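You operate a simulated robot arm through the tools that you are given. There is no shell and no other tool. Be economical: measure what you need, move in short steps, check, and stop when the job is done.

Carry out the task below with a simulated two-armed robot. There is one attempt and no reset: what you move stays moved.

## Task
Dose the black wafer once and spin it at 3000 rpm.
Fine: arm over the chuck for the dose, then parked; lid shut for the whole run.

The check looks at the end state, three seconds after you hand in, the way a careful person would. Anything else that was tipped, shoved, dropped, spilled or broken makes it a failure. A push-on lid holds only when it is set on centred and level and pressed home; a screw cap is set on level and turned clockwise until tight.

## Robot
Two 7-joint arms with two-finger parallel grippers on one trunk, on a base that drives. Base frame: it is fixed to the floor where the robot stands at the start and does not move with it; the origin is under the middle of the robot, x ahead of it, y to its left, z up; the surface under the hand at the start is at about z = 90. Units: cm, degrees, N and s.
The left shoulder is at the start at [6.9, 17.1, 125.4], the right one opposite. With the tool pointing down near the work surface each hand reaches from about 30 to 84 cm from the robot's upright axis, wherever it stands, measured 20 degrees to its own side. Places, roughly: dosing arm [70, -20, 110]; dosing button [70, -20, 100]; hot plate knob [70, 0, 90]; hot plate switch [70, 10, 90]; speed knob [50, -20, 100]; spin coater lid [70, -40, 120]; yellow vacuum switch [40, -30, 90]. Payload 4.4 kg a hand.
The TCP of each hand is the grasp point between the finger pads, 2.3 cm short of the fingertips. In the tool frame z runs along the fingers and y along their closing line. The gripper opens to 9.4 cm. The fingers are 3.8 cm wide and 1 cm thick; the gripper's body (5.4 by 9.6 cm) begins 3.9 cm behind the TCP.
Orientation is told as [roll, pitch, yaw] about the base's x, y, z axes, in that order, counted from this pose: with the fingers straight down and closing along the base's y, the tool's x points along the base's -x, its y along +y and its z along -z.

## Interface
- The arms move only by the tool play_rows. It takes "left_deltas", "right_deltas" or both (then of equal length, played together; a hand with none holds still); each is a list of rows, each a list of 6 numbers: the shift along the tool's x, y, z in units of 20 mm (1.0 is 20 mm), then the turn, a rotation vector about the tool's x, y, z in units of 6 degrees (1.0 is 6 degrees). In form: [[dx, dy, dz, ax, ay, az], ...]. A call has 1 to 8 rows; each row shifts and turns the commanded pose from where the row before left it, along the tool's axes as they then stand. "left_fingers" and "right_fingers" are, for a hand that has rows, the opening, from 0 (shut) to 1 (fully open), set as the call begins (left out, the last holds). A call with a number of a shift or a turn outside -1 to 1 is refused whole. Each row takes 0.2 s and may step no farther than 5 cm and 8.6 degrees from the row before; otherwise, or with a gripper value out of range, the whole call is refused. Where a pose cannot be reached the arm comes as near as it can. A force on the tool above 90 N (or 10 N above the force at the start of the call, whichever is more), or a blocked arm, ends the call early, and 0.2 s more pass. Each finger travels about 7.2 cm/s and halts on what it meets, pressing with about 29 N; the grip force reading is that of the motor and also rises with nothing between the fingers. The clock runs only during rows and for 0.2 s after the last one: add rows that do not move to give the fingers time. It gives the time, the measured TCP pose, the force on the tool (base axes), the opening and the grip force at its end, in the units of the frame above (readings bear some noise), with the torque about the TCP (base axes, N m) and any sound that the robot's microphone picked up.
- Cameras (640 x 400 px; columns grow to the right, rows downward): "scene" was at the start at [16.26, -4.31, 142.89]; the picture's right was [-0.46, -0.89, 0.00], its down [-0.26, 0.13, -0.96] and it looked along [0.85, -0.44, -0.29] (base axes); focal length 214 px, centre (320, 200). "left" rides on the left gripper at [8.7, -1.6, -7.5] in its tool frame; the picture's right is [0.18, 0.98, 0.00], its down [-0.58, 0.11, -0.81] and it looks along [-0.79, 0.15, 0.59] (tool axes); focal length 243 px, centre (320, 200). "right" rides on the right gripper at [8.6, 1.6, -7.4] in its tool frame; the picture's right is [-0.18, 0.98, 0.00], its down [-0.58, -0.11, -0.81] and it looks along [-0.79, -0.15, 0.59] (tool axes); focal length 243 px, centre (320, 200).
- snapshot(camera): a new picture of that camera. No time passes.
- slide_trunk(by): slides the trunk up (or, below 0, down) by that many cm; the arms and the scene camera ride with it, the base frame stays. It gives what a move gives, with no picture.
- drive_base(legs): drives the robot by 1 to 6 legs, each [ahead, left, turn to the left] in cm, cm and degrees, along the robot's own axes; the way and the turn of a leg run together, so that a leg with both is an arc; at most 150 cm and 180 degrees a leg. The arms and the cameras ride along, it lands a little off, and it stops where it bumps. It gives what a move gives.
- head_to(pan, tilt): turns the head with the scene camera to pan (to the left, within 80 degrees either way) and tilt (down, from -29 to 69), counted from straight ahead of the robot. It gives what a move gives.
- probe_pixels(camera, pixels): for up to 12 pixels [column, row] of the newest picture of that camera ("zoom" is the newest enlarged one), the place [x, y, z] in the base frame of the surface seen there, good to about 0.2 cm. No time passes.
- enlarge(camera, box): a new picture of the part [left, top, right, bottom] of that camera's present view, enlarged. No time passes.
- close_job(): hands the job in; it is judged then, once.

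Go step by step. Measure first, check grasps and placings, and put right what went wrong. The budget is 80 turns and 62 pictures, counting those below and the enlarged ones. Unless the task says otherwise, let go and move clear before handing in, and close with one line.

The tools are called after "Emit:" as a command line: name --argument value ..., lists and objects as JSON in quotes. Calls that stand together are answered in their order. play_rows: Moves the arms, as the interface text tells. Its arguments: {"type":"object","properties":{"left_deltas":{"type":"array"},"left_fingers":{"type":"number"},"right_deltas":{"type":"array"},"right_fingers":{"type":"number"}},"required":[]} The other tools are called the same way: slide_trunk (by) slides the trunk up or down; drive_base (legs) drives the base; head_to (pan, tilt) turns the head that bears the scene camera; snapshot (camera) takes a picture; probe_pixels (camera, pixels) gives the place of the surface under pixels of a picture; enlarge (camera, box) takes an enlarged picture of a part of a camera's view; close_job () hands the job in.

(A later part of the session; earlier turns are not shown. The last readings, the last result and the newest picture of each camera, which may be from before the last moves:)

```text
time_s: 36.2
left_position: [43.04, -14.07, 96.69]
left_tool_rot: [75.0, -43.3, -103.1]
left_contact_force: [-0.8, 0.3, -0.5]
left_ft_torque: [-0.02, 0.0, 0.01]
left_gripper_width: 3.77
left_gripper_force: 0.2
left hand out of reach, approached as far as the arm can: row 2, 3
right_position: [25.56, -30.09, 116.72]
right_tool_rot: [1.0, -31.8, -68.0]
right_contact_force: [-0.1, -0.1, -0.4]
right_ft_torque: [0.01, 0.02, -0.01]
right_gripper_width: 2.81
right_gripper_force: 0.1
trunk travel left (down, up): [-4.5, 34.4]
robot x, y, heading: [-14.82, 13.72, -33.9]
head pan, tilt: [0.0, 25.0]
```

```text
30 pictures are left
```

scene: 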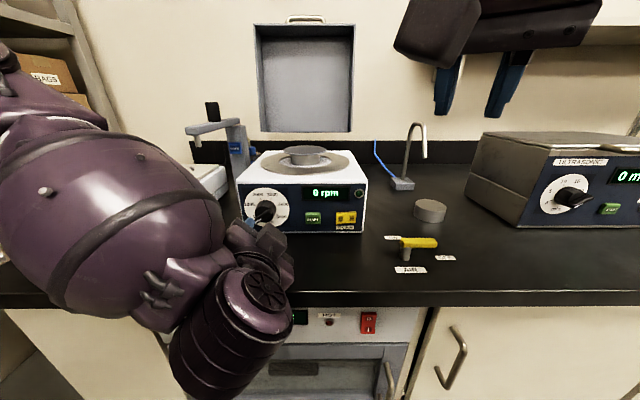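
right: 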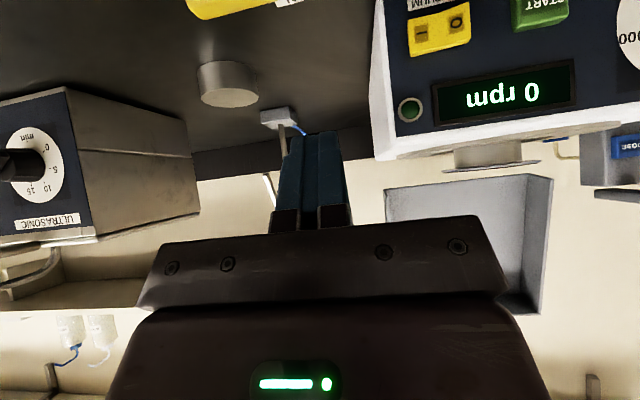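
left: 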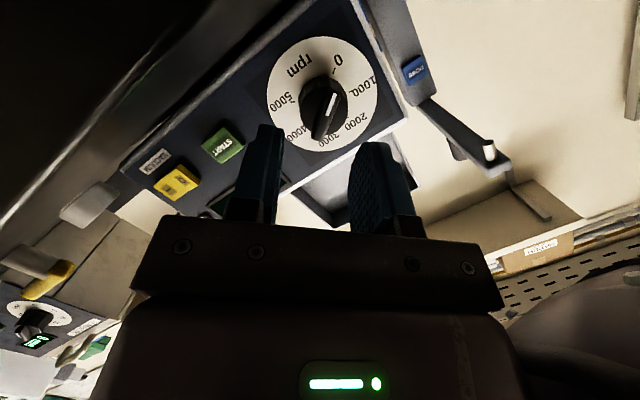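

The knob sits ahead between the fingers with its ridge roughly aligned. I'll advance about 5 cm so the tips straddle the ridge.

Emit:
play_rows --left_deltas '[[-0.15, 0.05, 0.85, 0, 0, 0], [-0.15, 0.05, 0.85, 0, 0, 0], [-0.16, 0.04, 0.84, 0, 0, 0]]'

Emit:
enlarge --camera "left" --box '[200, 0, 440, 240]'

```text
time_s: 37.0
left_position: [47.47, -16.5, 96.52]
left_tool_rot: [75.0, -43.3, -103.1]
left_contact_force: [-2.6, 2.8, -1.0]
left_ft_torque: [0.02, 0.09, 0.09]
left_gripper_width: 3.77
left_gripper_force: 0.0
right_position: [25.64, -29.96, 116.75]
right_tool_rot: [1.2, -31.8, -68.1]
right_contact_force: [0.2, -0.5, 0.0]
right_ft_torque: [-0.02, -0.03, -0.02]
right_gripper_width: 2.81
right_gripper_force: 0.1
trunk travel left (down, up): [-4.5, 34.4]
robot x, y, heading: [-14.85, 14.43, -34.0]
head pan, tilt: [0.0, 25.0]
```

```text
1.67 times, centred on (320, 120) of left
```

zoom: 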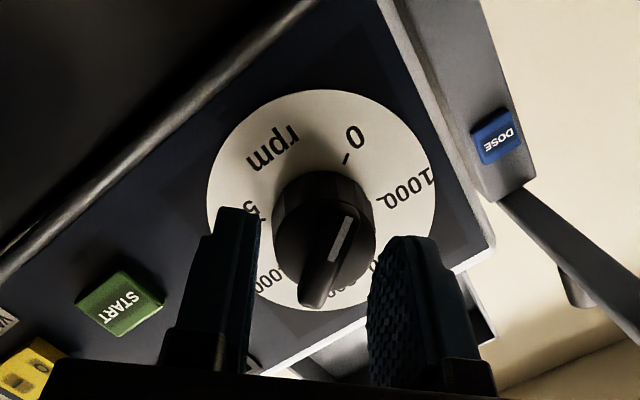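

The fingers straddle the ridge with light contact. I'll close on it.

Emit:
play_rows --left_deltas '[[0, 0, 0, 0, 0, 0], [0, 0, 0, 0, 0, 0], [0, 0, 0, 0, 0, 0]]' --left_fingers 0

Emit:
enlarge --camera "left" --box '[200, 0, 440, 240]'

```text
time_s: 37.8
left_position: [47.61, -16.27, 96.64]
left_tool_rot: [75.3, -43.4, -103.0]
left_contact_force: [11.1, 14.2, 13.3]
left_ft_torque: [1.12, -0.93, 0.42]
left_gripper_width: 1.23
left_gripper_force: 45.4
right_position: [25.57, -29.71, 116.91]
right_tool_rot: [1.1, -31.9, -67.9]
right_contact_force: [-0.4, 0.4, 0.5]
right_ft_torque: [0.0, -0.01, 0.01]
right_gripper_width: 2.82
right_gripper_force: 0.2
trunk travel left (down, up): [-4.5, 34.4]
robot x, y, heading: [-14.81, 14.02, -34.2]
head pan, tilt: [0.0, 25.0]
```

```text
1.67 times, centred on (320, 120) of left
```

zoom: 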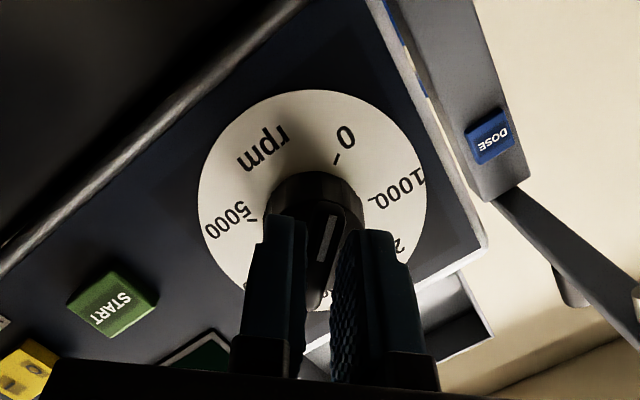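

I have the ridge, at 1.23 cm width. I'll relieve the side force with a small shift and turn clockwise about the knob axis by about 48°.

Emit:
play_rows --left_deltas '[[0, 0.12, 0, 0, 0, 0], [0, 0, 0, -0.268, 0, 1], [0, 0, 0, -0.268, 0, 1], [0, 0, 0, -0.268, 0, 1], [0, 0, 0, -0.268, 0, 1], [0, 0, 0, -0.268, 0, 1], [0, 0, 0, -0.268, 0, 1], [0, 0, 0, -0.268, 0, 1]]'

Emit:
enlarge --camera "left" --box '[200, 0, 440, 240]'

```text
time_s: 39.6
left_position: [47.68, -16.29, 96.56]
left_tool_rot: [89.1, -1.6, -109.1]
left_contact_force: [-7.4, 16.5, -10.6]
left_ft_torque: [0.1, 0.12, 1.42]
left_gripper_width: 0.97
left_gripper_force: 45.1
right_position: [25.64, -29.94, 116.81]
right_tool_rot: [1.1, -31.7, -68.0]
right_contact_force: [-0.6, 0.2, -0.1]
right_ft_torque: [-0.01, 0.03, -0.01]
right_gripper_width: 2.84
right_gripper_force: 0.1
trunk travel left (down, up): [-4.5, 34.4]
robot x, y, heading: [-15.24, 14.31, -34.3]
head pan, tilt: [0.0, 25.0]
```

```text
1.67 times, centred on (320, 120) of left
```

zoom: 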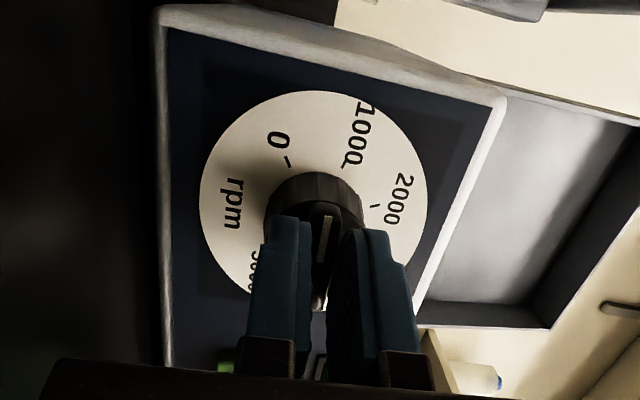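

The knob follows and the pointer is now around 850. I'll continue.

Emit:
play_rows --left_deltas '[[0, 0, 0.03, -0.268, 0, 1], [0, 0, 0, -0.268, 0, 1], [0, 0, 0, -0.268, 0, 1], [0, 0, 0, -0.268, 0, 1], [0, 0, 0, -0.268, 0, 1], [0, 0, 0, -0.268, 0, 1], [0, 0, 0, -0.268, 0, 1], [0, 0, 0, -0.268, 0, 1]]'

Emit:
enlarge --camera "left" --box '[200, 0, 440, 240]'

```text
time_s: 41.4
left_position: [47.42, -16.47, 96.86]
left_tool_rot: [105.5, 46.0, -102.8]
left_contact_force: [-26.3, 1.7, 5.6]
left_ft_torque: [2.57, 10.47, 5.47]
left_gripper_width: 1.72
left_gripper_force: 45.1
right_position: [25.51, -30.03, 116.79]
right_tool_rot: [1.3, -32.0, -68.1]
right_contact_force: [-0.1, 0.1, -0.9]
right_ft_torque: [-0.02, 0.0, -0.01]
right_gripper_width: 2.83
right_gripper_force: 0.0
trunk travel left (down, up): [-4.5, 34.4]
robot x, y, heading: [-15.16, 13.81, -34.3]
head pan, tilt: [0.0, 25.0]
```

```text
1.67 times, centred on (320, 120) of left
```

zoom: 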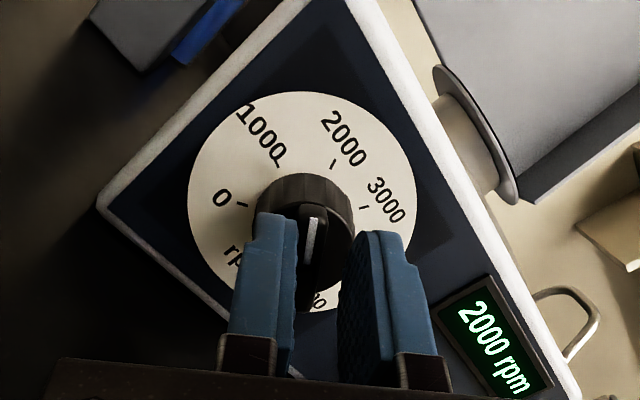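

The display at (495,345) now reads 2000 rpm, so the knob sits at detents and the display shows the setpoint. I'll continue clockwise toward 3000.

Emit:
play_rows --left_deltas '[[0, 0, 0, -0.268, 0, 1], [0, 0, 0, -0.268, 0, 1], [0, 0, 0, -0.268, 0, 1], [0, 0, 0, -0.268, 0, 1], [0, 0, 0, -0.268, 0, 1]]'

Emit:
enlarge --camera "left" --box '[200, 0, 440, 240]'

```text
time_s: 42.2
left_position: [47.87, -16.14, 96.76]
left_tool_rot: [119.5, 61.3, -88.4]
left_contact_force: [20.2, 21.9, 18.8]
left_ft_torque: [1.59, 4.59, 1.08]
left_gripper_width: 1.01
left_gripper_force: 45.2
left hand out of reach, approached as far as the arm can: row 3, 4
right_position: [26.14, -29.53, 116.87]
right_tool_rot: [1.2, -31.9, -67.6]
right_contact_force: [-0.4, 0.1, -0.3]
right_ft_torque: [0.05, -0.03, 0.03]
right_gripper_width: 2.81
right_gripper_force: 0.1
trunk travel left (down, up): [-4.5, 34.4]
robot x, y, heading: [-15.08, 14.3, -33.6]
head pan, tilt: [0.0, 25.0]
stopped in row 4 (left hand): the force on the tool passed its limit at 119 N (the readings are from after the stop); the commanded pose is now the measured one
```

```text
1.67 times, centred on (320, 120) of left
```

zoom: 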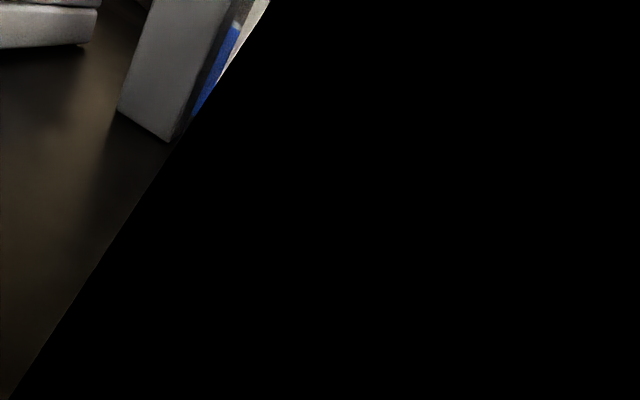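

The force limit stopped the move and the left camera is mostly black. I'll look with the scene camera before doing anything else.

Emit:
snapshot --camera "scene"

```text
24 pictures are left
```

scene: 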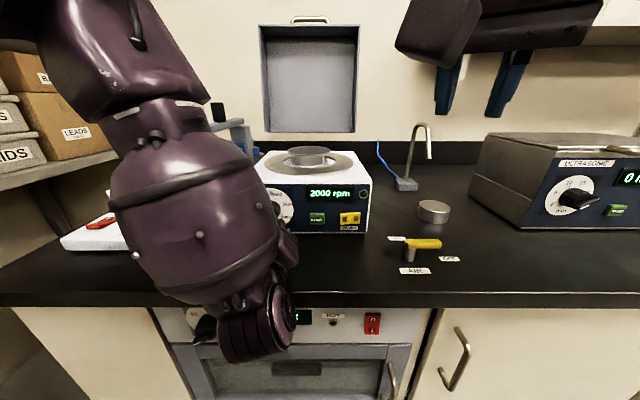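

The elbow swung up into an awkward posture and the display still shows 2000. I'll open the fingers and back straight out.

Emit:
play_rows --left_deltas '[[0, 0, 0, 0, 0, 0], [0, 0, 0, 0, 0, 0], [0.1, 0, -0.5, 0, 0, 0], [0.15, 0, -0.5, 0, 0, 0], [0.15, 0, -0.5, 0, 0, 0], [0.15, 0, -0.5, 0, 0, 0], [0.15, 0, -0.5, 0, 0, 0]]' --left_fingers 0.4

Emit:
snapshot --camera "scene"

```text
time_s: 43.8
left_position: [47.3, -16.97, 96.84]
left_tool_rot: [119.8, 61.2, -88.9]
left_contact_force: [-6.3, -11.1, 20.7]
left_ft_torque: [-0.27, 1.79, 0.83]
left_gripper_width: 3.77
left_gripper_force: 0.1
left hand out of reach, approached as far as the arm can: row 3, 4, 5, 6, 7
right_position: [25.8, -29.76, 116.86]
right_tool_rot: [1.2, -31.8, -67.8]
right_contact_force: [0.6, -0.4, -0.3]
right_ft_torque: [0.04, -0.01, -0.05]
right_gripper_width: 2.82
right_gripper_force: 0.2
trunk travel left (down, up): [-4.5, 34.4]
robot x, y, heading: [-15.04, 13.9, -34.0]
head pan, tilt: [0.0, 25.0]
```

```text
23 pictures are left
```

scene: 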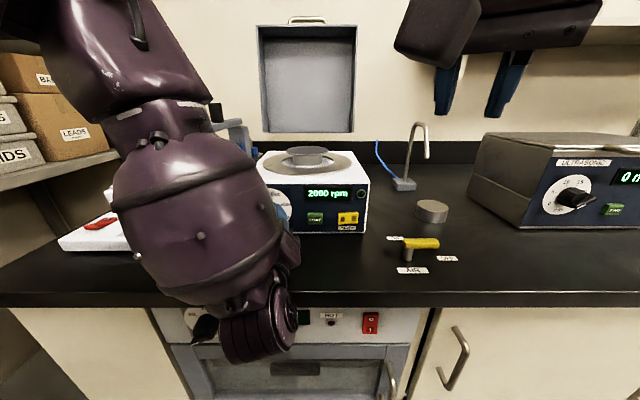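

The arm can't back out by itself in this posture, but driving the base straight back along the knob axis will do it.

Emit:
drive_base --legs '[[-12, 0, 0]]'

Emit:
enlarge --camera "scene" --box '[160, 80, 400, 260]'

```text
time_s: 45.0
left_position: [37.43, -10.05, 96.68]
left_tool_rot: [119.3, 61.3, -89.3]
left_contact_force: [-0.6, 0.6, 0.6]
left_ft_torque: [0.03, -0.02, -0.01]
left_gripper_width: 3.76
left_gripper_force: 0.0
right_position: [16.1, -23.05, 116.75]
right_tool_rot: [1.1, -31.8, -67.8]
right_contact_force: [0.6, 0.1, -0.4]
right_ft_torque: [0.02, -0.03, 0.0]
right_gripper_width: 2.83
right_gripper_force: 0.1
trunk travel left (down, up): [-4.5, 34.4]
robot x, y, heading: [-24.89, 20.84, -33.9]
head pan, tilt: [0.0, 25.0]
```

```text
2.22 times, centred on (280, 170) of scene
```

zoom: 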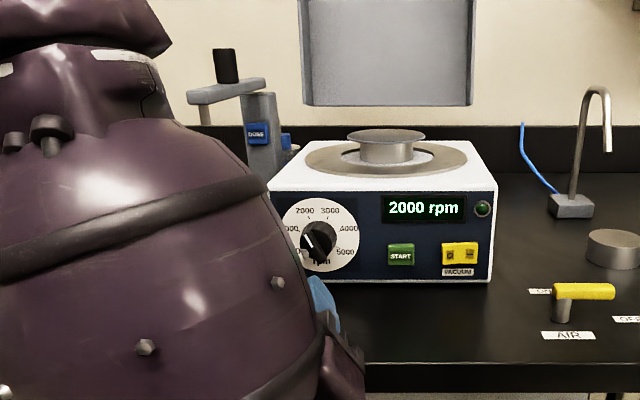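

The display reads 2000 rpm and the hand is clear. I'll zoom in on the knob.

Emit:
enlarge --camera "scene" --box '[250, 150, 350, 210]'

```text
6.40 times, centred on (300, 180) of scene
```

zoom: 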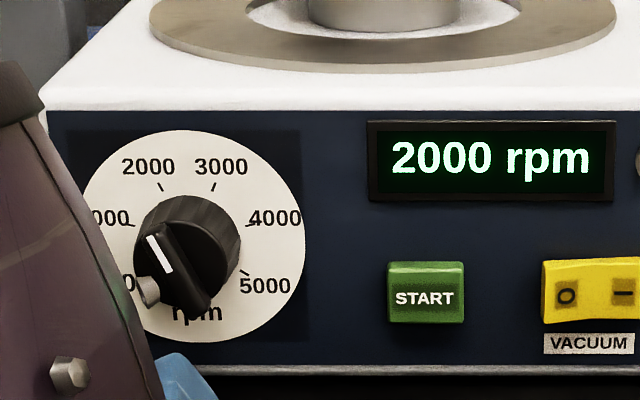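

The pointer sits right at 2000 (-27°). I'll unwind the left wrist about the same axis so it can regrip from the comfortable side for the last 54°.

Emit:
play_rows --left_deltas '[[0, 0, 0, 0.29, -0.045, -1], [0, 0, 0, 0.29, -0.045, -1], [0, 0, 0, 0.29, -0.045, -1], [0, 0, 0, 0.29, -0.045, -1], [0, 0, 0, 0.29, -0.045, -1], [0, 0, 0, 0.29, -0.045, -1], [0, 0, 0, 0.29, -0.045, -1], [0, 0, 0, 0.29, -0.045, -1]]'

Emit:
play_rows --left_deltas '[[0, 0, 0, 0.29, -0.045, -1], [0, 0, 0, 0.29, -0.045, -1], [0, 0, 0, 0.29, -0.045, -1], [0, 0, 0, 0.29, -0.045, -1], [0, 0, 0, 0.29, -0.045, -1], [0, 0, 0, 0.29, -0.045, -1], [0, 0, 0, 0.29, -0.045, -1], [0, 0, 0, 0.29, -0.045, -1]]'

```text
time_s: 46.8
left_position: [37.53, -10.15, 96.7]
left_tool_rot: [91.9, 15.1, -107.9]
left_contact_force: [-0.8, -0.2, -0.4]
left_ft_torque: [0.0, 0.01, 0.0]
left_gripper_width: 3.77
left_gripper_force: 0.0
right_position: [16.09, -23.04, 116.64]
right_tool_rot: [1.1, -31.9, -67.7]
right_contact_force: [-1.0, 0.0, -0.1]
right_ft_torque: [-0.01, 0.0, 0.01]
right_gripper_width: 2.84
right_gripper_force: 0.0
trunk travel left (down, up): [-4.5, 34.4]
robot x, y, heading: [-24.96, 20.63, -33.9]
head pan, tilt: [0.0, 25.0]
```

```text
time_s: 48.6
left_position: [37.56, -10.08, 96.5]
left_tool_rot: [76.7, -32.7, -105.3]
left_contact_force: [0.1, -0.3, 0.2]
left_ft_torque: [0.0, -0.02, -0.02]
left_gripper_width: 3.76
left_gripper_force: 0.1
right_position: [16.05, -22.99, 116.75]
right_tool_rot: [1.1, -31.8, -67.7]
right_contact_force: [0.1, 0.4, 0.5]
right_ft_torque: [-0.02, 0.01, 0.01]
right_gripper_width: 2.8
right_gripper_force: 0.2
trunk travel left (down, up): [-4.5, 34.4]
robot x, y, heading: [-25.02, 20.6, -33.9]
head pan, tilt: [0.0, 25.0]
```

Unwinding works cleanly. About 83° more to go.

Emit:
play_rows --left_deltas '[[0, 0, 0, 0.29, -0.045, -1], [0, 0, 0, 0.29, -0.045, -1], [0, 0, 0, 0.29, -0.045, -1], [0, 0, 0, 0.29, -0.045, -1], [0, 0, 0, 0.29, -0.045, -1], [0, 0, 0, 0.29, -0.045, -1], [0, 0, 0, 0.29, -0.045, -1], [0, 0, 0, 0.29, -0.045, -1]]'

Emit:
play_rows --left_deltas '[[0, 0, 0, 0.29, -0.045, -1], [0, 0, 0, 0.29, -0.045, -1], [0, 0, 0, 0.29, -0.045, -1], [0, 0, 0, 0.29, -0.045, -1], [0, 0, 0, 0.29, -0.045, -1]]'

```text
time_s: 50.4
left_position: [37.54, -10.19, 96.69]
left_tool_rot: [17.2, -72.8, -53.5]
left_contact_force: [-0.2, 1.0, 0.7]
left_ft_torque: [-0.03, 0.01, 0.01]
left_gripper_width: 3.75
left_gripper_force: 0.0
right_position: [16.12, -23.07, 116.71]
right_tool_rot: [1.1, -31.9, -67.7]
right_contact_force: [0.4, -0.3, 0.1]
right_ft_torque: [0.0, 0.0, 0.01]
right_gripper_width: 2.83
right_gripper_force: 0.0
trunk travel left (down, up): [-4.5, 34.4]
robot x, y, heading: [-24.67, 20.71, -33.8]
head pan, tilt: [0.0, 25.0]
```

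```text
time_s: 51.6
left_position: [37.43, -10.2, 96.7]
left_tool_rot: [-42.1, -69.3, 3.0]
left_contact_force: [0.0, -0.4, 0.3]
left_ft_torque: [0.01, 0.01, -0.02]
left_gripper_width: 3.77
left_gripper_force: 0.1
left hand out of reach, approached as far as the arm can: row 4, 5
right_position: [16.0, -23.05, 116.82]
right_tool_rot: [1.1, -31.9, -67.8]
right_contact_force: [-0.6, -0.6, -0.6]
right_ft_torque: [0.01, -0.05, -0.03]
right_gripper_width: 2.84
right_gripper_force: 0.0
trunk travel left (down, up): [-4.5, 34.4]
robot x, y, heading: [-25.16, 20.84, -34.1]
head pan, tilt: [0.0, 25.0]
```

The hand is now about 14° off the ridge direction, which is fine because closing will align it. I'll tilt 10° more for camera clearance above the table and drive the base forward 8 cm.

Emit:
play_rows --left_deltas '[[0, 0, 0, 0, 0.85, 0], [0, 0, 0, 0, 0.85, 0]]'

Emit:
drive_base --legs '[[8, 0, 0]]'

```text
time_s: 52.2
left_position: [37.56, -10.18, 96.6]
left_tool_rot: [-29.0, -60.9, -11.4]
left_contact_force: [-0.3, -0.4, -0.9]
left_ft_torque: [0.01, -0.02, -0.02]
left_gripper_width: 3.74
left_gripper_force: 0.0
right_position: [16.09, -23.02, 116.72]
right_tool_rot: [1.0, -31.8, -67.8]
right_contact_force: [-0.7, -1.4, -0.2]
right_ft_torque: [-0.01, 0.0, 0.0]
right_gripper_width: 2.85
right_gripper_force: 0.0
trunk travel left (down, up): [-4.5, 34.4]
robot x, y, heading: [-24.98, 20.33, -33.9]
head pan, tilt: [0.0, 25.0]
```

```text
time_s: 53.3
left_position: [44.26, -14.62, 96.65]
left_tool_rot: [-29.1, -61.0, -11.2]
left_contact_force: [-0.4, 0.1, 0.0]
left_ft_torque: [-0.03, -0.03, -0.01]
left_gripper_width: 3.77
left_gripper_force: 0.0
right_position: [22.83, -27.56, 116.75]
right_tool_rot: [1.1, -31.9, -67.7]
right_contact_force: [0.1, 0.2, -0.3]
right_ft_torque: [-0.01, 0.01, -0.02]
right_gripper_width: 2.82
right_gripper_force: 0.1
trunk travel left (down, up): [-4.5, 34.4]
robot x, y, heading: [-18.13, 16.36, -34.0]
head pan, tilt: [0.0, 25.0]
```

I'll advance the last 3.6 cm onto the ridge and close.

Emit:
play_rows --left_deltas '[[-0.29, 0.1, 0.52, 0, 0, 0], [-0.29, 0.1, 0.52, 0, 0, 0], [-0.29, 0.1, 0.52, 0, 0, 0]]'

Emit:
enlarge --camera "left" --box '[200, 0, 440, 240]'

```text
time_s: 54.1
left_position: [47.46, -16.21, 96.61]
left_tool_rot: [-29.2, -61.1, -11.2]
left_contact_force: [0.0, -0.6, -0.3]
left_ft_torque: [0.03, -0.01, 0.0]
left_gripper_width: 3.75
left_gripper_force: 0.2
right_position: [22.78, -27.46, 116.64]
right_tool_rot: [1.1, -31.7, -67.8]
right_contact_force: [0.1, -0.3, 0.3]
right_ft_torque: [0.05, -0.02, -0.01]
right_gripper_width: 2.85
right_gripper_force: 0.1
trunk travel left (down, up): [-4.5, 34.4]
robot x, y, heading: [-18.45, 16.0, -33.8]
head pan, tilt: [0.0, 25.0]
```

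```text
1.67 times, centred on (320, 120) of left
```

zoom: 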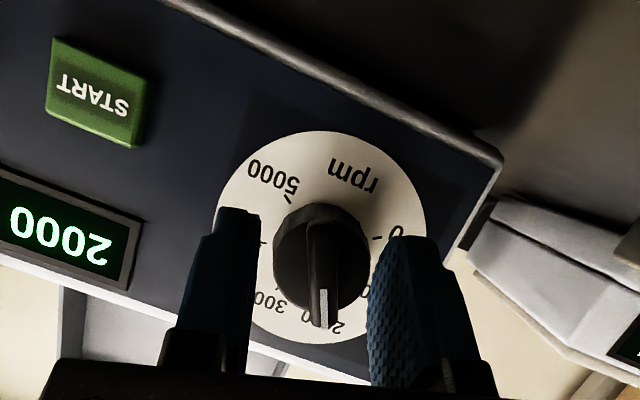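

The ridge is centred and aligned, and the display is visible in this camera. I'll close and turn about 30° clockwise.

Emit:
play_rows --left_deltas '[[0, 0, 0, 0, 0, 0], [0, 0, 0, 0, 0, 0], [0, 0, 0, 0, 0, 0], [0, 0, 0, -0.447, 0.053, 0.893], [0, 0, 0, -0.447, 0.053, 0.893], [0, 0, 0, -0.447, 0.053, 0.893], [0, 0, 0, -0.447, 0.053, 0.893], [0, 0, 0, -0.447, 0.053, 0.893]]' --left_fingers 0

Emit:
enlarge --camera "left" --box '[140, 0, 440, 240]'

```text
time_s: 55.9
left_position: [47.67, -15.93, 96.75]
left_tool_rot: [32.5, -58.4, -65.5]
left_contact_force: [22.7, 16.3, 4.2]
left_ft_torque: [0.0, -0.02, 1.07]
left_gripper_width: 1.0
left_gripper_force: 44.5
right_position: [22.9, -27.3, 116.77]
right_tool_rot: [1.0, -31.9, -67.6]
right_contact_force: [-0.1, -0.1, 0.3]
right_ft_torque: [-0.03, 0.01, 0.02]
right_gripper_width: 2.83
right_gripper_force: 0.1
trunk travel left (down, up): [-4.5, 34.4]
robot x, y, heading: [-18.34, 16.33, -34.1]
head pan, tilt: [0.0, 25.0]
```

```text
1.67 times, centred on (290, 120) of left
```

zoom: 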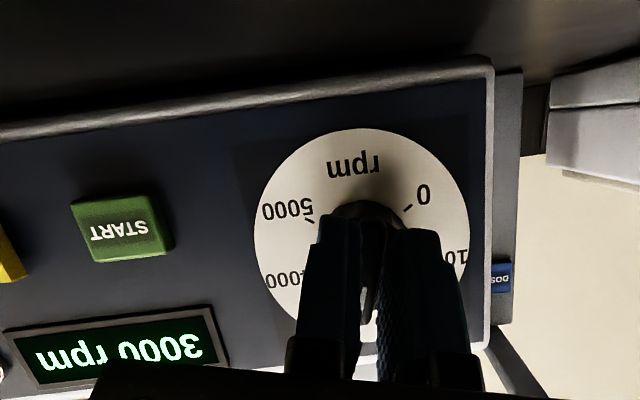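

The display now reads 3000 rpm. I'll release, drive straight back, and verify.

Emit:
play_rows --left_deltas '[[0, 0, 0, 0, 0, 0], [0, 0, 0, 0, 0, 0], [0, 0, 0, 0, 0, 0]]' --left_fingers 0.45

Emit:
drive_base --legs '[[-12, 0, 0]]'

Emit:
enlarge --camera "scene" --box '[230, 130, 390, 230]'

```text
time_s: 56.7
left_position: [47.27, -16.27, 96.71]
left_tool_rot: [32.5, -58.5, -65.7]
left_contact_force: [-0.5, 0.4, 0.7]
left_ft_torque: [0.02, 0.02, 0.02]
left_gripper_width: 4.25
left_gripper_force: 0.1
right_position: [22.93, -27.55, 116.73]
right_tool_rot: [1.0, -31.8, -67.7]
right_contact_force: [-0.8, 0.1, -0.9]
right_ft_torque: [-0.01, 0.04, 0.01]
right_gripper_width: 2.81
right_gripper_force: 0.1
trunk travel left (down, up): [-4.5, 34.4]
robot x, y, heading: [-18.12, 15.92, -33.9]
head pan, tilt: [0.0, 25.0]
```

```text
time_s: 57.9
left_position: [37.42, -9.44, 96.67]
left_tool_rot: [32.5, -58.4, -65.7]
left_contact_force: [0.2, 0.0, 0.5]
left_ft_torque: [0.03, -0.01, 0.02]
left_gripper_width: 4.22
left_gripper_force: 0.0
right_position: [12.77, -20.85, 116.67]
right_tool_rot: [1.1, -31.8, -67.7]
right_contact_force: [-0.5, -0.6, 0.7]
right_ft_torque: [-0.01, -0.01, 0.01]
right_gripper_width: 2.85
right_gripper_force: 0.0
trunk travel left (down, up): [-4.5, 34.4]
robot x, y, heading: [-28.43, 23.3, -34.0]
head pan, tilt: [0.0, 25.0]
```

```text
4.00 times, centred on (310, 180) of scene
```

zoom: 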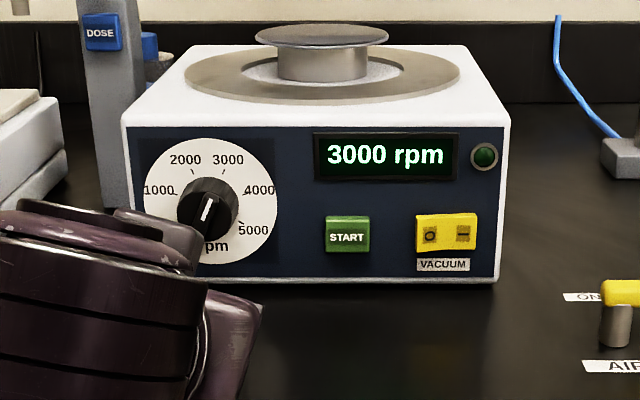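

Setpoint is confirmed at 3000 rpm and the pointer is on 3000. Next is dosing, so I'll raise the trunk back to get room for a downward-pointing left hand.

Emit:
slide_trunk --by 22

```text
time_s: 60.3
left_position: [37.48, -9.58, 118.51]
left_tool_rot: [32.5, -58.3, -65.5]
left_contact_force: [1.2, 1.6, 0.1]
left_ft_torque: [0.02, -0.01, 0.04]
left_gripper_width: 4.27
left_gripper_force: 0.1
right_position: [-9.15, -6.2, 157.96]
right_tool_rot: [32.5, -55.1, -90.2]
right_contact_force: [0.9, 0.1, -0.2]
right_ft_torque: [0.02, -0.01, 0.0]
right_gripper_width: 2.85
right_gripper_force: 0.0
trunk travel left (down, up): [-26.5, 12.4]
robot x, y, heading: [-28.41, 22.62, -33.7]
head pan, tilt: [0.0, 25.0]
```

The left hand rose cleanly. I'll remove the twist and bring it toward pointing down.

Emit:
play_rows --left_deltas '[[0, 0, 0, 0.42, -0.05, -0.84], [0, 0, 0, 0.42, -0.05, -0.84], [0, 0, 0, 0.42, -0.05, -0.84], [0.5, 0, -0.5, 0, 1, 0], [0.5, 0, -0.5, 0, 1, 0], [0.5, 0, -0.5, 0, 1, 0], [0.5, 0, -0.5, 0, 1, 0], [0.5, 0, -0.5, 0, 1, 0]]'

Emit:
play_rows --left_deltas '[[0.5, 0, -0.8, 0, 1, 0], [0.5, 0, -0.8, 0, 1, 0], [0, 0, -0.8, 0, 0, 0]]'

```text
time_s: 62.1
left_position: [31.78, -5.38, 117.79]
left_tool_rot: [-0.7, -33.4, -36.8]
left_contact_force: [-0.1, -0.2, 0.1]
left_ft_torque: [0.01, 0.02, -0.03]
left_gripper_width: 4.23
left_gripper_force: 0.0
right_position: [-9.24, -6.03, 158.03]
right_tool_rot: [32.7, -55.0, -90.2]
right_contact_force: [-0.2, -0.3, 0.4]
right_ft_torque: [0.02, 0.01, -0.03]
right_gripper_width: 2.83
right_gripper_force: 0.1
trunk travel left (down, up): [-26.5, 12.4]
robot x, y, heading: [-28.36, 22.62, -34.0]
head pan, tilt: [0.0, 25.0]
```

```text
time_s: 62.9
left_position: [28.72, -2.85, 121.15]
left_tool_rot: [-0.5, -21.4, -37.0]
left_contact_force: [0.3, 0.2, 0.6]
left_ft_torque: [-0.01, 0.02, 0.02]
left_gripper_width: 4.24
left_gripper_force: 0.2
right_position: [-9.35, -6.09, 158.06]
right_tool_rot: [32.6, -55.1, -90.1]
right_contact_force: [-0.7, -0.7, 0.0]
right_ft_torque: [-0.02, -0.01, 0.01]
right_gripper_width: 2.84
right_gripper_force: 0.0
trunk travel left (down, up): [-26.5, 12.4]
robot x, y, heading: [-28.02, 22.87, -33.9]
head pan, tilt: [0.0, 25.0]
```

Good. Now I'll drive forward to bring the left hand over the dosing arm's area (hand at z 121, above everything there).

Emit:
drive_base --legs '[[33, 4, 0]]'

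Emit:
head_to --pan 0 --tilt 35

Emit:
snapshot --camera "scene"

```text
time_s: 65.1
left_position: [58.53, -18.0, 121.15]
left_tool_rot: [-0.7, -21.6, -36.7]
left_contact_force: [0.1, -1.5, -0.7]
left_ft_torque: [0.0, 0.03, 0.0]
left_gripper_width: 4.19
left_gripper_force: 0.0
right_position: [20.28, -21.04, 158.06]
right_tool_rot: [32.6, -55.1, -90.1]
right_contact_force: [0.9, 0.8, 0.0]
right_ft_torque: [-0.01, 0.01, -0.02]
right_gripper_width: 2.82
right_gripper_force: 0.2
trunk travel left (down, up): [-26.5, 12.4]
robot x, y, heading: [1.15, 7.83, -33.9]
head pan, tilt: [0.0, 25.0]
```

```text
time_s: 65.8
left_position: [58.31, -17.87, 121.2]
left_tool_rot: [-0.7, -21.5, -36.8]
left_contact_force: [0.5, 0.5, 0.7]
left_ft_torque: [0.01, -0.05, 0.01]
left_gripper_width: 4.23
left_gripper_force: 0.1
right_position: [20.26, -21.06, 158.13]
right_tool_rot: [32.6, -55.2, -90.2]
right_contact_force: [0.3, -0.5, -0.9]
right_ft_torque: [-0.01, 0.02, -0.02]
right_gripper_width: 2.8
right_gripper_force: 0.1
trunk travel left (down, up): [-26.5, 12.4]
robot x, y, heading: [1.29, 7.94, -33.8]
head pan, tilt: [0.0, 35.0]
```

```text
17 pictures are left
```

scene: 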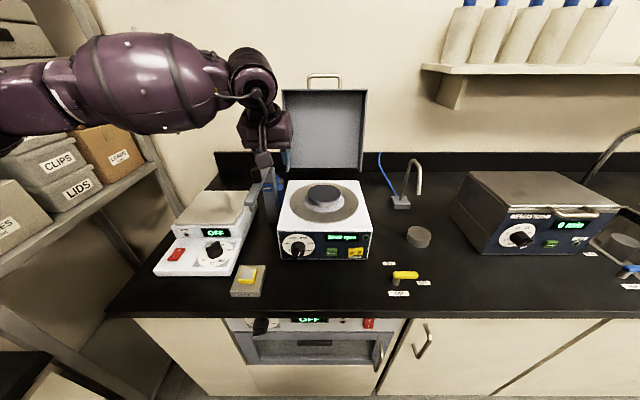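

The hand is near the dosing arm. I'll use the left camera to locate its black knob relative to the fingers.

Emit:
snapshot --camera "left"

```text
16 pictures are left
```

left: 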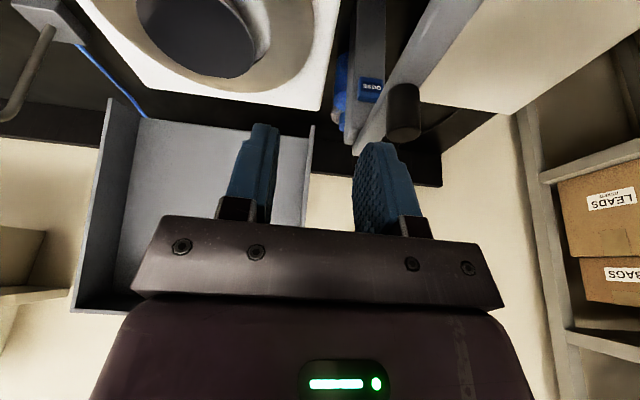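

Emit:
probe_pixels --camera "left" --pixels '[[403, 125], [405, 92], [390, 110], [418, 112], [403, 138], [370, 90], [360, 140], [382, 60], [215, 40], [365, 153]]'

```text
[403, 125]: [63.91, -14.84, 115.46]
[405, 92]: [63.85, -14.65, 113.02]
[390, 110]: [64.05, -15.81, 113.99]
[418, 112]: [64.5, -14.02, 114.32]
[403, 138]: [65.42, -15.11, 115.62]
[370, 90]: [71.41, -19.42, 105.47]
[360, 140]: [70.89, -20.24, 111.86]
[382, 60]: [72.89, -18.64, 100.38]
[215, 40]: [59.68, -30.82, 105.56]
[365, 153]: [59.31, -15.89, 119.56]
```

The dosing knob centre is about (64.7,-15.3), with its top at z 115.6. I'll move over it and partway down with the fingers straddling.

Emit:
play_rows --left_deltas '[[-0.46, 0.99, 0.18, 0, 0, 0], [-0.46, 0.99, 0.18, 0, 0, 0], [-0.46, 0.99, 0.18, 0, 0, 0], [0.34, 0, 0.87, 0, 0, 0]]'

Emit:
enlarge --camera "left" --box '[180, 0, 460, 240]'

```text
time_s: 66.8
left_position: [64.3, -15.1, 119.23]
left_tool_rot: [-0.6, -21.4, -36.8]
left_contact_force: [0.2, -0.5, 1.1]
left_ft_torque: [-0.01, -0.02, 0.05]
left_gripper_width: 4.25
left_gripper_force: 0.1
right_position: [20.23, -21.09, 158.12]
right_tool_rot: [32.6, -55.1, -90.1]
right_contact_force: [0.5, 0.6, 0.1]
right_ft_torque: [0.01, 0.02, 0.0]
right_gripper_width: 2.84
right_gripper_force: 0.0
trunk travel left (down, up): [-26.5, 12.4]
robot x, y, heading: [1.46, 7.72, -33.7]
head pan, tilt: [0.0, 35.0]
```

```text
1.67 times, centred on (320, 120) of left
```

zoom: 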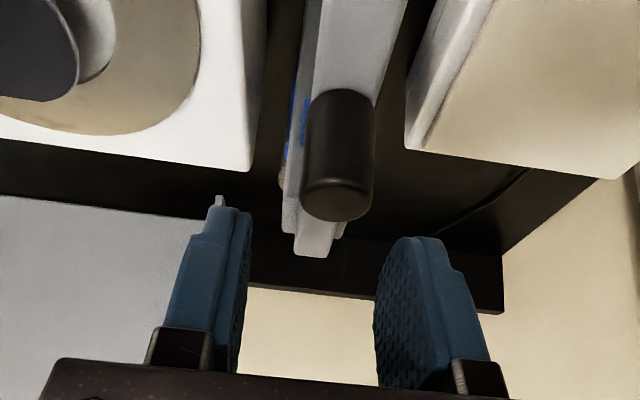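

The knob lies between the fingers. I'll lower the rest of the way and narrow the gap to 2.6 cm.

Emit:
play_rows --left_deltas '[[0.34, 0.03, 0.85, 0, 0, 0], [0.34, 0.03, 0.85, 0, 0, 0]]'

Emit:
play_rows --left_deltas '[[0, 0, 0, 0, 0, 0], [0, 0, 0, 0, 0, 0]]' --left_fingers 0.28

Emit:
enlarge --camera "left" --box '[180, 0, 460, 240]'

```text
time_s: 67.4
left_position: [64.2, -14.83, 115.57]
left_tool_rot: [-0.6, -21.5, -36.8]
left_contact_force: [0.4, 0.5, -0.4]
left_ft_torque: [-0.02, 0.0, 0.02]
left_gripper_width: 4.24
left_gripper_force: 0.1
right_position: [20.21, -21.08, 158.13]
right_tool_rot: [32.6, -55.1, -90.2]
right_contact_force: [-0.1, -0.1, -0.9]
right_ft_torque: [-0.02, -0.03, -0.02]
right_gripper_width: 2.82
right_gripper_force: 0.1
trunk travel left (down, up): [-26.5, 12.4]
robot x, y, heading: [1.3, 8.25, -34.0]
head pan, tilt: [0.0, 35.0]
```

```text
time_s: 68.0
left_position: [64.36, -14.91, 115.43]
left_tool_rot: [-0.6, -21.5, -36.8]
left_contact_force: [-0.3, 1.2, 0.4]
left_ft_torque: [0.02, -0.04, 0.03]
left_gripper_width: 2.68
left_gripper_force: 0.1
right_position: [20.19, -21.04, 158.04]
right_tool_rot: [32.5, -55.1, -90.2]
right_contact_force: [0.8, 0.0, -0.8]
right_ft_torque: [-0.01, 0.0, 0.02]
right_gripper_width: 2.82
right_gripper_force: 0.0
trunk travel left (down, up): [-26.5, 12.4]
robot x, y, heading: [1.81, 8.05, -33.5]
head pan, tilt: [0.0, 35.0]
```

```text
1.67 times, centred on (320, 120) of left
```

zoom: 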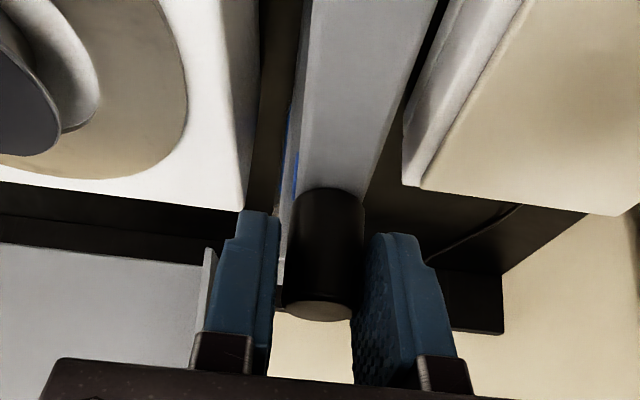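

The fingers straddle the knob. I'll swing it along the arc about its post (pivot F≈71.7, L≈23.4), turning the hand with it; first 48° of about 70°.

Emit:
play_rows --left_deltas '[[-0.049, -0.522, 0.02, -0.367, 0, -0.93], [-0.049, -0.522, 0.02, -0.367, 0, -0.93], [-0.049, -0.522, 0.02, -0.367, 0, -0.93], [-0.049, -0.522, 0.02, -0.367, 0, -0.93], [-0.049, -0.522, 0.02, -0.367, 0, -0.93], [-0.049, -0.522, 0.02, -0.367, 0, -0.93], [-0.049, -0.522, 0.02, -0.367, 0, -0.93], [-0.049, -0.522, 0.02, -0.367, 0, -0.93]]'

Emit:
snapshot --camera "scene"

```text
time_s: 69.8
left_position: [62.71, -23.02, 115.56]
left_tool_rot: [-0.4, -21.1, 11.2]
left_contact_force: [-0.1, -0.4, -0.9]
left_ft_torque: [0.01, -0.02, 0.02]
left_gripper_width: 2.61
left_gripper_force: 0.0
right_position: [20.15, -21.13, 158.08]
right_tool_rot: [32.8, -55.1, -90.2]
right_contact_force: [0.4, -0.4, -0.1]
right_ft_torque: [-0.04, 0.0, -0.01]
right_gripper_width: 2.8
right_gripper_force: 0.2
trunk travel left (down, up): [-26.5, 12.4]
robot x, y, heading: [1.59, 7.89, -33.8]
head pan, tilt: [0.0, 35.0]
```

```text
13 pictures are left
```

scene: 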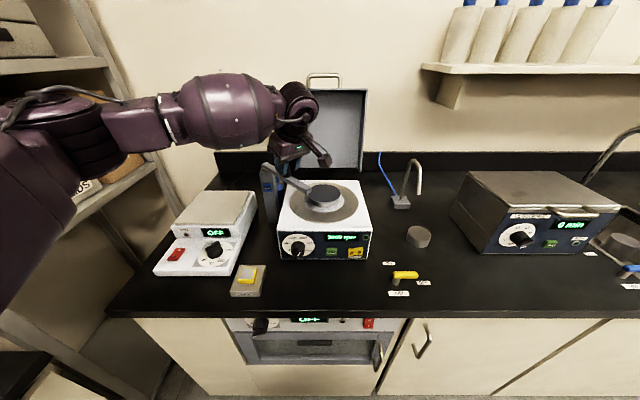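

The dosing arm follows, with its tip nearing the wafer at (312,190). I'll finish the remaining ~23° and check.

Emit:
play_rows --left_deltas '[[-0.049, -0.522, 0.02, -0.367, 0, -0.93], [-0.049, -0.522, 0.02, -0.367, 0, -0.93], [-0.049, -0.522, 0.02, -0.367, 0, -0.93], [-0.049, -0.522, 0.02, -0.367, 0, -0.93]]'

Emit:
enlarge --camera "scene" --box '[240, 140, 400, 240]'

Emit:
probe_pixels --camera "zoom" --pixels '[[338, 210], [340, 240], [285, 215], [395, 215], [340, 250]]'

```text
time_s: 70.8
left_position: [64.67, -26.73, 115.53]
left_tool_rot: [-0.3, -21.1, 35.1]
left_contact_force: [-0.1, -0.4, -0.9]
left_ft_torque: [0.01, -0.01, -0.01]
left_gripper_width: 2.71
left_gripper_force: 0.6
right_position: [20.24, -21.23, 158.1]
right_tool_rot: [32.6, -55.1, -90.2]
right_contact_force: [0.4, 0.3, -0.5]
right_ft_torque: [-0.03, 0.02, 0.01]
right_gripper_width: 2.84
right_gripper_force: 0.0
trunk travel left (down, up): [-26.5, 12.4]
robot x, y, heading: [1.58, 7.61, -33.6]
head pan, tilt: [0.0, 35.0]
```

```text
4.00 times, centred on (320, 190) of scene
```

zoom: 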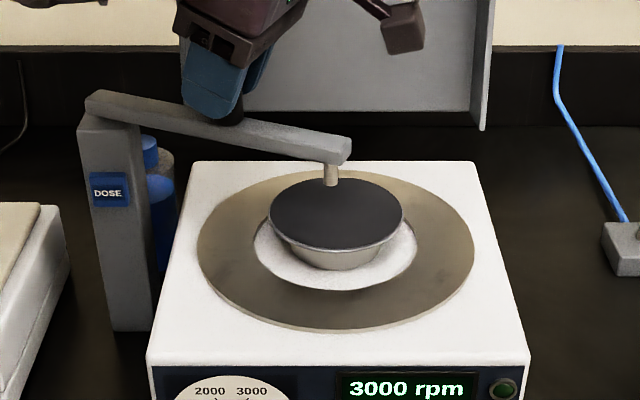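

```text
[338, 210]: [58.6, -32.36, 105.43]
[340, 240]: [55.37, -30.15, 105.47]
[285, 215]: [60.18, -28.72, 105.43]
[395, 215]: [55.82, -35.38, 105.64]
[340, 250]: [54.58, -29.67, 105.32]
```

The nozzle at (332,183) looks above the wafer centre. I'll verify numerically.

Emit:
probe_pixels --camera "zoom" --pixels '[[332, 183], [332, 175], [332, 168], [340, 213], [270, 213], [403, 213], [337, 180], [337, 246], [108, 190], [345, 145], [95, 105]]'

```text
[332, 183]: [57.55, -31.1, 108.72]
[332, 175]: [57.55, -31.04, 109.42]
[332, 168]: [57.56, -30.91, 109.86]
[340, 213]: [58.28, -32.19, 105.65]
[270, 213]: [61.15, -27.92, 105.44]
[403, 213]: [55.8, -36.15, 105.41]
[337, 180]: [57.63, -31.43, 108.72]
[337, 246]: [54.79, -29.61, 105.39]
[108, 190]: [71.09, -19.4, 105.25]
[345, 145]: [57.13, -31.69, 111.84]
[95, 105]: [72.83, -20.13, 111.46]
```

The nozzle is within about 0.9 cm of the wafer centre (58.5,-32.0); a 2.5° nudge centres it. Then I'll lift straight off and swing the hand back around the post at height.

Emit:
play_rows --left_deltas '[[-0.02, -0.235, 0.01, -0.165, 0, -0.42], [0, 0, 0, 0, 0, 0], [-0.367, 0, -0.93, 0, 0, 0], [-0.367, 0, -0.93, 0, 0, 0], [-0.367, 0, -0.93, 0, 0, 0], [0.049, 0.522, -0.02, 0.367, 0, 0.93], [0.049, 0.522, -0.02, 0.367, 0, 0.93], [0.049, 0.522, -0.02, 0.367, 0, 0.93]]'

Emit:
play_rows --left_deltas '[[0.049, 0.522, -0.02, 0.367, 0, 0.93], [0.049, 0.522, -0.02, 0.367, 0, 0.93], [0.049, 0.522, -0.02, 0.367, 0, 0.93], [0.049, 0.522, -0.02, 0.367, 0, 0.93], [0.049, 0.522, -0.02, 0.367, 0, 0.93], [0.049, 0.522, -0.02, 0.367, 0, 0.93], [0.049, 0.522, -0.02, 0.367, 0, 0.93], [0.049, 0.522, -0.02, 0.367, 0, 0.93]]' --left_fingers 0

```text
time_s: 72.6
left_position: [63.14, -24.4, 121.56]
left_tool_rot: [-0.4, -21.0, 19.7]
left_contact_force: [-0.6, -0.8, -1.1]
left_ft_torque: [-0.01, 0.0, 0.0]
left_gripper_width: 2.63
left_gripper_force: 0.2
right_position: [20.12, -21.11, 158.04]
right_tool_rot: [32.6, -55.1, -90.2]
right_contact_force: [-1.1, 0.9, -0.2]
right_ft_torque: [0.0, 0.02, -0.03]
right_gripper_width: 2.8
right_gripper_force: 0.0
trunk travel left (down, up): [-26.5, 12.4]
robot x, y, heading: [1.65, 8.26, -33.7]
head pan, tilt: [0.0, 35.0]
```

```text
time_s: 74.4
left_position: [62.51, -16.41, 121.54]
left_tool_rot: [-0.6, -21.4, -28.2]
left_contact_force: [-0.3, 0.8, 0.3]
left_ft_torque: [-0.05, -0.01, -0.04]
left_gripper_width: 0.0
left_gripper_force: 29.1
right_position: [20.27, -21.01, 158.11]
right_tool_rot: [32.6, -55.1, -90.2]
right_contact_force: [0.4, 0.8, -0.6]
right_ft_torque: [0.02, 0.03, 0.0]
right_gripper_width: 2.82
right_gripper_force: 0.0
trunk travel left (down, up): [-26.5, 12.4]
robot x, y, heading: [1.76, 8.07, -33.7]
head pan, tilt: [0.0, 35.0]
```

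The hand is back beside the post with fingers shut. I'll tilt forward to about -55° to press DOSE.

Emit:
play_rows --left_deltas '[[0, 0, 0, 0.367, 0, 0.93], [0, 0.2, 0, 0, -0.93, 0], [0, 0.2, 0, 0, -0.93, 0], [0, 0.2, 0, 0, -0.93, 0], [0, 0.2, 0, 0, -0.93, 0], [0, 0.2, 0, 0, -0.93, 0], [0, 0.2, 0, 0, -0.93, 0]]'

```text
time_s: 76.0
left_position: [63.74, -14.36, 121.57]
left_tool_rot: [-1.1, -55.2, -33.6]
left_contact_force: [0.1, -0.4, 0.6]
left_ft_torque: [-0.02, -0.01, 0.0]
left_gripper_width: 0.01
left_gripper_force: 29.3
right_position: [20.13, -21.01, 158.09]
right_tool_rot: [32.6, -55.0, -90.1]
right_contact_force: [0.8, -1.2, -0.2]
right_ft_torque: [0.02, 0.01, 0.0]
right_gripper_width: 2.81
right_gripper_force: 0.1
trunk travel left (down, up): [-26.5, 12.4]
robot x, y, heading: [1.69, 7.87, -33.9]
head pan, tilt: [0.0, 35.0]
```

Now I'll descend in front of the DOSE button.

Emit:
play_rows --left_deltas '[[0.93, 0, 0.734, 0, 0, 0], [0.93, 0, 0.734, 0, 0, 0], [0.93, 0, 0.734, 0, 0, 0], [0.93, 0, 0.734, 0, 0, 0], [0.93, 0, 0.734, 0, 0, 0], [0.93, 0, 0.734, 0, 0, 0], [0.93, 0, 0.734, 0, 0, 0]]'

Emit:
snapshot --camera "left"

```text
time_s: 77.6
left_position: [64.47, -15.08, 104.85]
left_tool_rot: [-0.9, -54.8, -33.6]
left_contact_force: [-0.1, 0.2, -0.5]
left_ft_torque: [-0.02, 0.02, 0.0]
left_gripper_width: 0.0
left_gripper_force: 28.8
right_position: [20.27, -21.14, 158.08]
right_tool_rot: [32.7, -55.1, -90.1]
right_contact_force: [0.3, -0.8, 0.7]
right_ft_torque: [0.02, -0.03, 0.02]
right_gripper_width: 2.82
right_gripper_force: 0.1
trunk travel left (down, up): [-26.5, 12.4]
robot x, y, heading: [1.23, 8.05, -33.9]
head pan, tilt: [0.0, 35.0]
```

```text
11 pictures are left
```

left: 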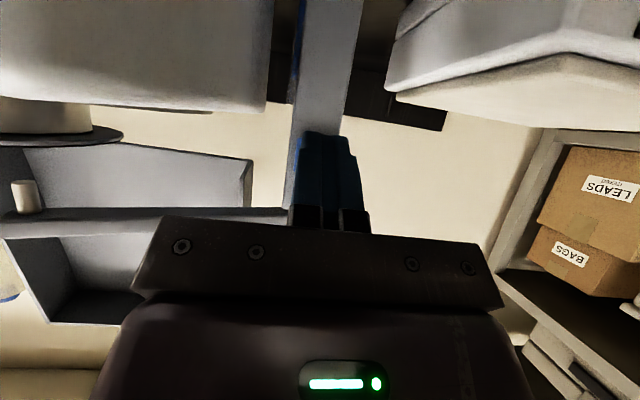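

The fingers are in front of the button. I'll press forward slowly, just past expected contact, and then withdraw.

Emit:
play_rows --left_deltas '[[-0.285, 0.06, 0.41, 0, 0, 0], [-0.285, 0, 0.41, 0, 0, 0], [-0.285, 0, 0.41, 0, 0, 0], [-0.285, 0, 0.41, 0, 0, 0], [-0.114, 0, 0.164, 0, 0, 0], [-0.114, 0, 0.164, 0, 0, 0], [-0.1, 0, 0.144, 0, 0, 0]]'

```text
time_s: 79.2
left_position: [68.79, -17.9, 104.87]
left_tool_rot: [-1.0, -55.0, -33.6]
left_contact_force: [-0.3, 0.5, -0.8]
left_ft_torque: [-0.03, -0.03, 0.04]
left_gripper_width: 0.0
left_gripper_force: 29.0
right_position: [20.28, -21.01, 158.01]
right_tool_rot: [32.7, -55.1, -90.3]
right_contact_force: [0.3, -0.2, -0.3]
right_ft_torque: [0.01, -0.01, 0.05]
right_gripper_width: 2.82
right_gripper_force: 0.1
trunk travel left (down, up): [-26.5, 12.4]
robot x, y, heading: [1.05, 7.74, -33.6]
head pan, tilt: [0.0, 35.0]
```

No contact yet. I'll keep advancing in 2.5 mm steps.

Emit:
play_rows --left_deltas '[[-0.072, 0, 0.103, 0, 0, 0], [-0.072, 0, 0.103, 0, 0, 0], [-0.072, 0, 0.103, 0, 0, 0]]'

```text
time_s: 80.0
left_position: [69.36, -18.39, 104.95]
left_tool_rot: [-0.9, -54.9, -33.5]
left_contact_force: [-6.1, 3.9, 0.4]
left_ft_torque: [-0.07, -0.05, -0.01]
left_gripper_width: 0.02
left_gripper_force: 28.8
right_position: [20.14, -20.99, 158.11]
right_tool_rot: [32.7, -54.9, -90.2]
right_contact_force: [0.4, -0.5, 0.5]
right_ft_torque: [0.02, 0.02, -0.01]
right_gripper_width: 2.83
right_gripper_force: 0.0
trunk travel left (down, up): [-26.5, 12.4]
robot x, y, heading: [1.55, 7.98, -33.8]
head pan, tilt: [0.0, 35.0]
heard: click
```

A click was heard, so the dose was given once. I'll withdraw straight back and up, and check the wafer.

Emit:
play_rows --left_deltas '[[0.5, 0, -0.72, 0, 0, 0], [0.5, 0, -0.72, 0, 0, 0], [0.5, 0, -0.72, 0, 0, 0], [-0.82, 0, -0.57, 0, 0, 0], [-0.82, 0, -0.57, 0, 0, 0], [-0.82, 0, -0.57, 0, 0, 0], [-0.82, 0, -0.57, 0, 0, 0], [-0.82, 0, -0.57, 0, 0, 0]]'

Emit:
enlarge --camera "scene" --box '[240, 160, 400, 260]'

```text
time_s: 81.8
left_position: [65.16, -15.32, 114.97]
left_tool_rot: [-0.9, -54.9, -33.5]
left_contact_force: [-0.4, 0.3, 0.2]
left_ft_torque: [-0.02, -0.01, 0.01]
left_gripper_width: 0.0
left_gripper_force: 28.9
right_position: [20.1, -20.94, 158.05]
right_tool_rot: [32.7, -55.1, -90.2]
right_contact_force: [0.4, -0.3, -0.1]
right_ft_torque: [0.02, 0.0, 0.04]
right_gripper_width: 2.84
right_gripper_force: 0.1
trunk travel left (down, up): [-26.5, 12.4]
robot x, y, heading: [2.07, 7.88, -33.8]
head pan, tilt: [0.0, 35.0]
```

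```text
4.00 times, centred on (320, 210) of scene
```

zoom: 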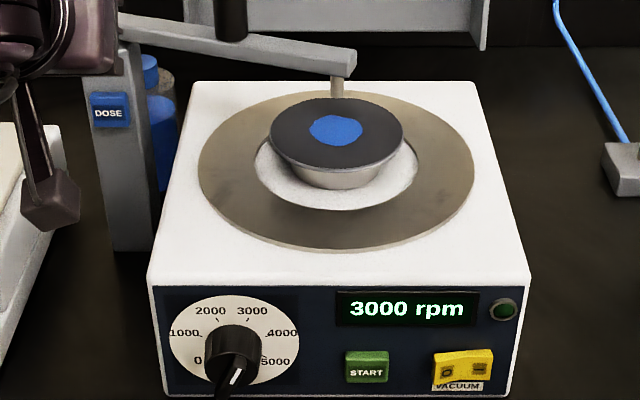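

A clean blue dose sits at the wafer centre. Now I'll park the arm: lift, untilt and open the fingers, then go back around to straddle its knob.

Emit:
play_rows --left_deltas '[[-0.82, 0, -0.57, 0, 0, 0], [-0.82, 0, -0.57, 0, 0, 0], [-0.82, 0, -0.57, 0, 0, 0], [-0.25, 0, -0.17, 0, 0, 0], [0, 0, 0, 0, 0.95, 0], [0, 0, 0, 0, 0.95, 0], [0, 0, 0, 0, 0.95, 0], [0, 0, 0, 0, 0.95, 0]]' --left_fingers 0.45

Emit:
play_rows --left_deltas '[[0, 0, 0, 0, 0.95, 0], [0, 0, 0, 0, 0.9, 0], [0.42, 0, -0.16, 0.2, 0, 0.51]]'

```text
time_s: 83.6
left_position: [65.26, -15.41, 121.42]
left_tool_rot: [-0.7, -32.2, -34.0]
left_contact_force: [0.1, 0.1, 0.1]
left_ft_torque: [0.01, 0.0, -0.01]
left_gripper_width: 4.23
left_gripper_force: 0.0
right_position: [20.3, -21.16, 158.01]
right_tool_rot: [32.7, -55.1, -90.2]
right_contact_force: [-0.4, -0.7, 0.1]
right_ft_torque: [-0.01, -0.02, 0.0]
right_gripper_width: 2.81
right_gripper_force: 0.1
trunk travel left (down, up): [-26.5, 12.4]
robot x, y, heading: [1.22, 8.0, -33.8]
head pan, tilt: [0.0, 35.0]
```

```text
time_s: 84.4
left_position: [64.43, -14.72, 121.54]
left_tool_rot: [-0.5, -21.1, -37.3]
left_contact_force: [-0.4, 0.6, 1.1]
left_ft_torque: [0.0, 0.01, -0.05]
left_gripper_width: 4.21
left_gripper_force: 0.1
right_position: [20.16, -21.01, 158.21]
right_tool_rot: [32.6, -55.1, -90.3]
right_contact_force: [0.7, 0.9, -0.2]
right_ft_torque: [0.01, 0.0, 0.0]
right_gripper_width: 2.8
right_gripper_force: 0.1
trunk travel left (down, up): [-26.5, 12.4]
robot x, y, heading: [1.64, 7.98, -33.9]
head pan, tilt: [0.0, 35.0]
```

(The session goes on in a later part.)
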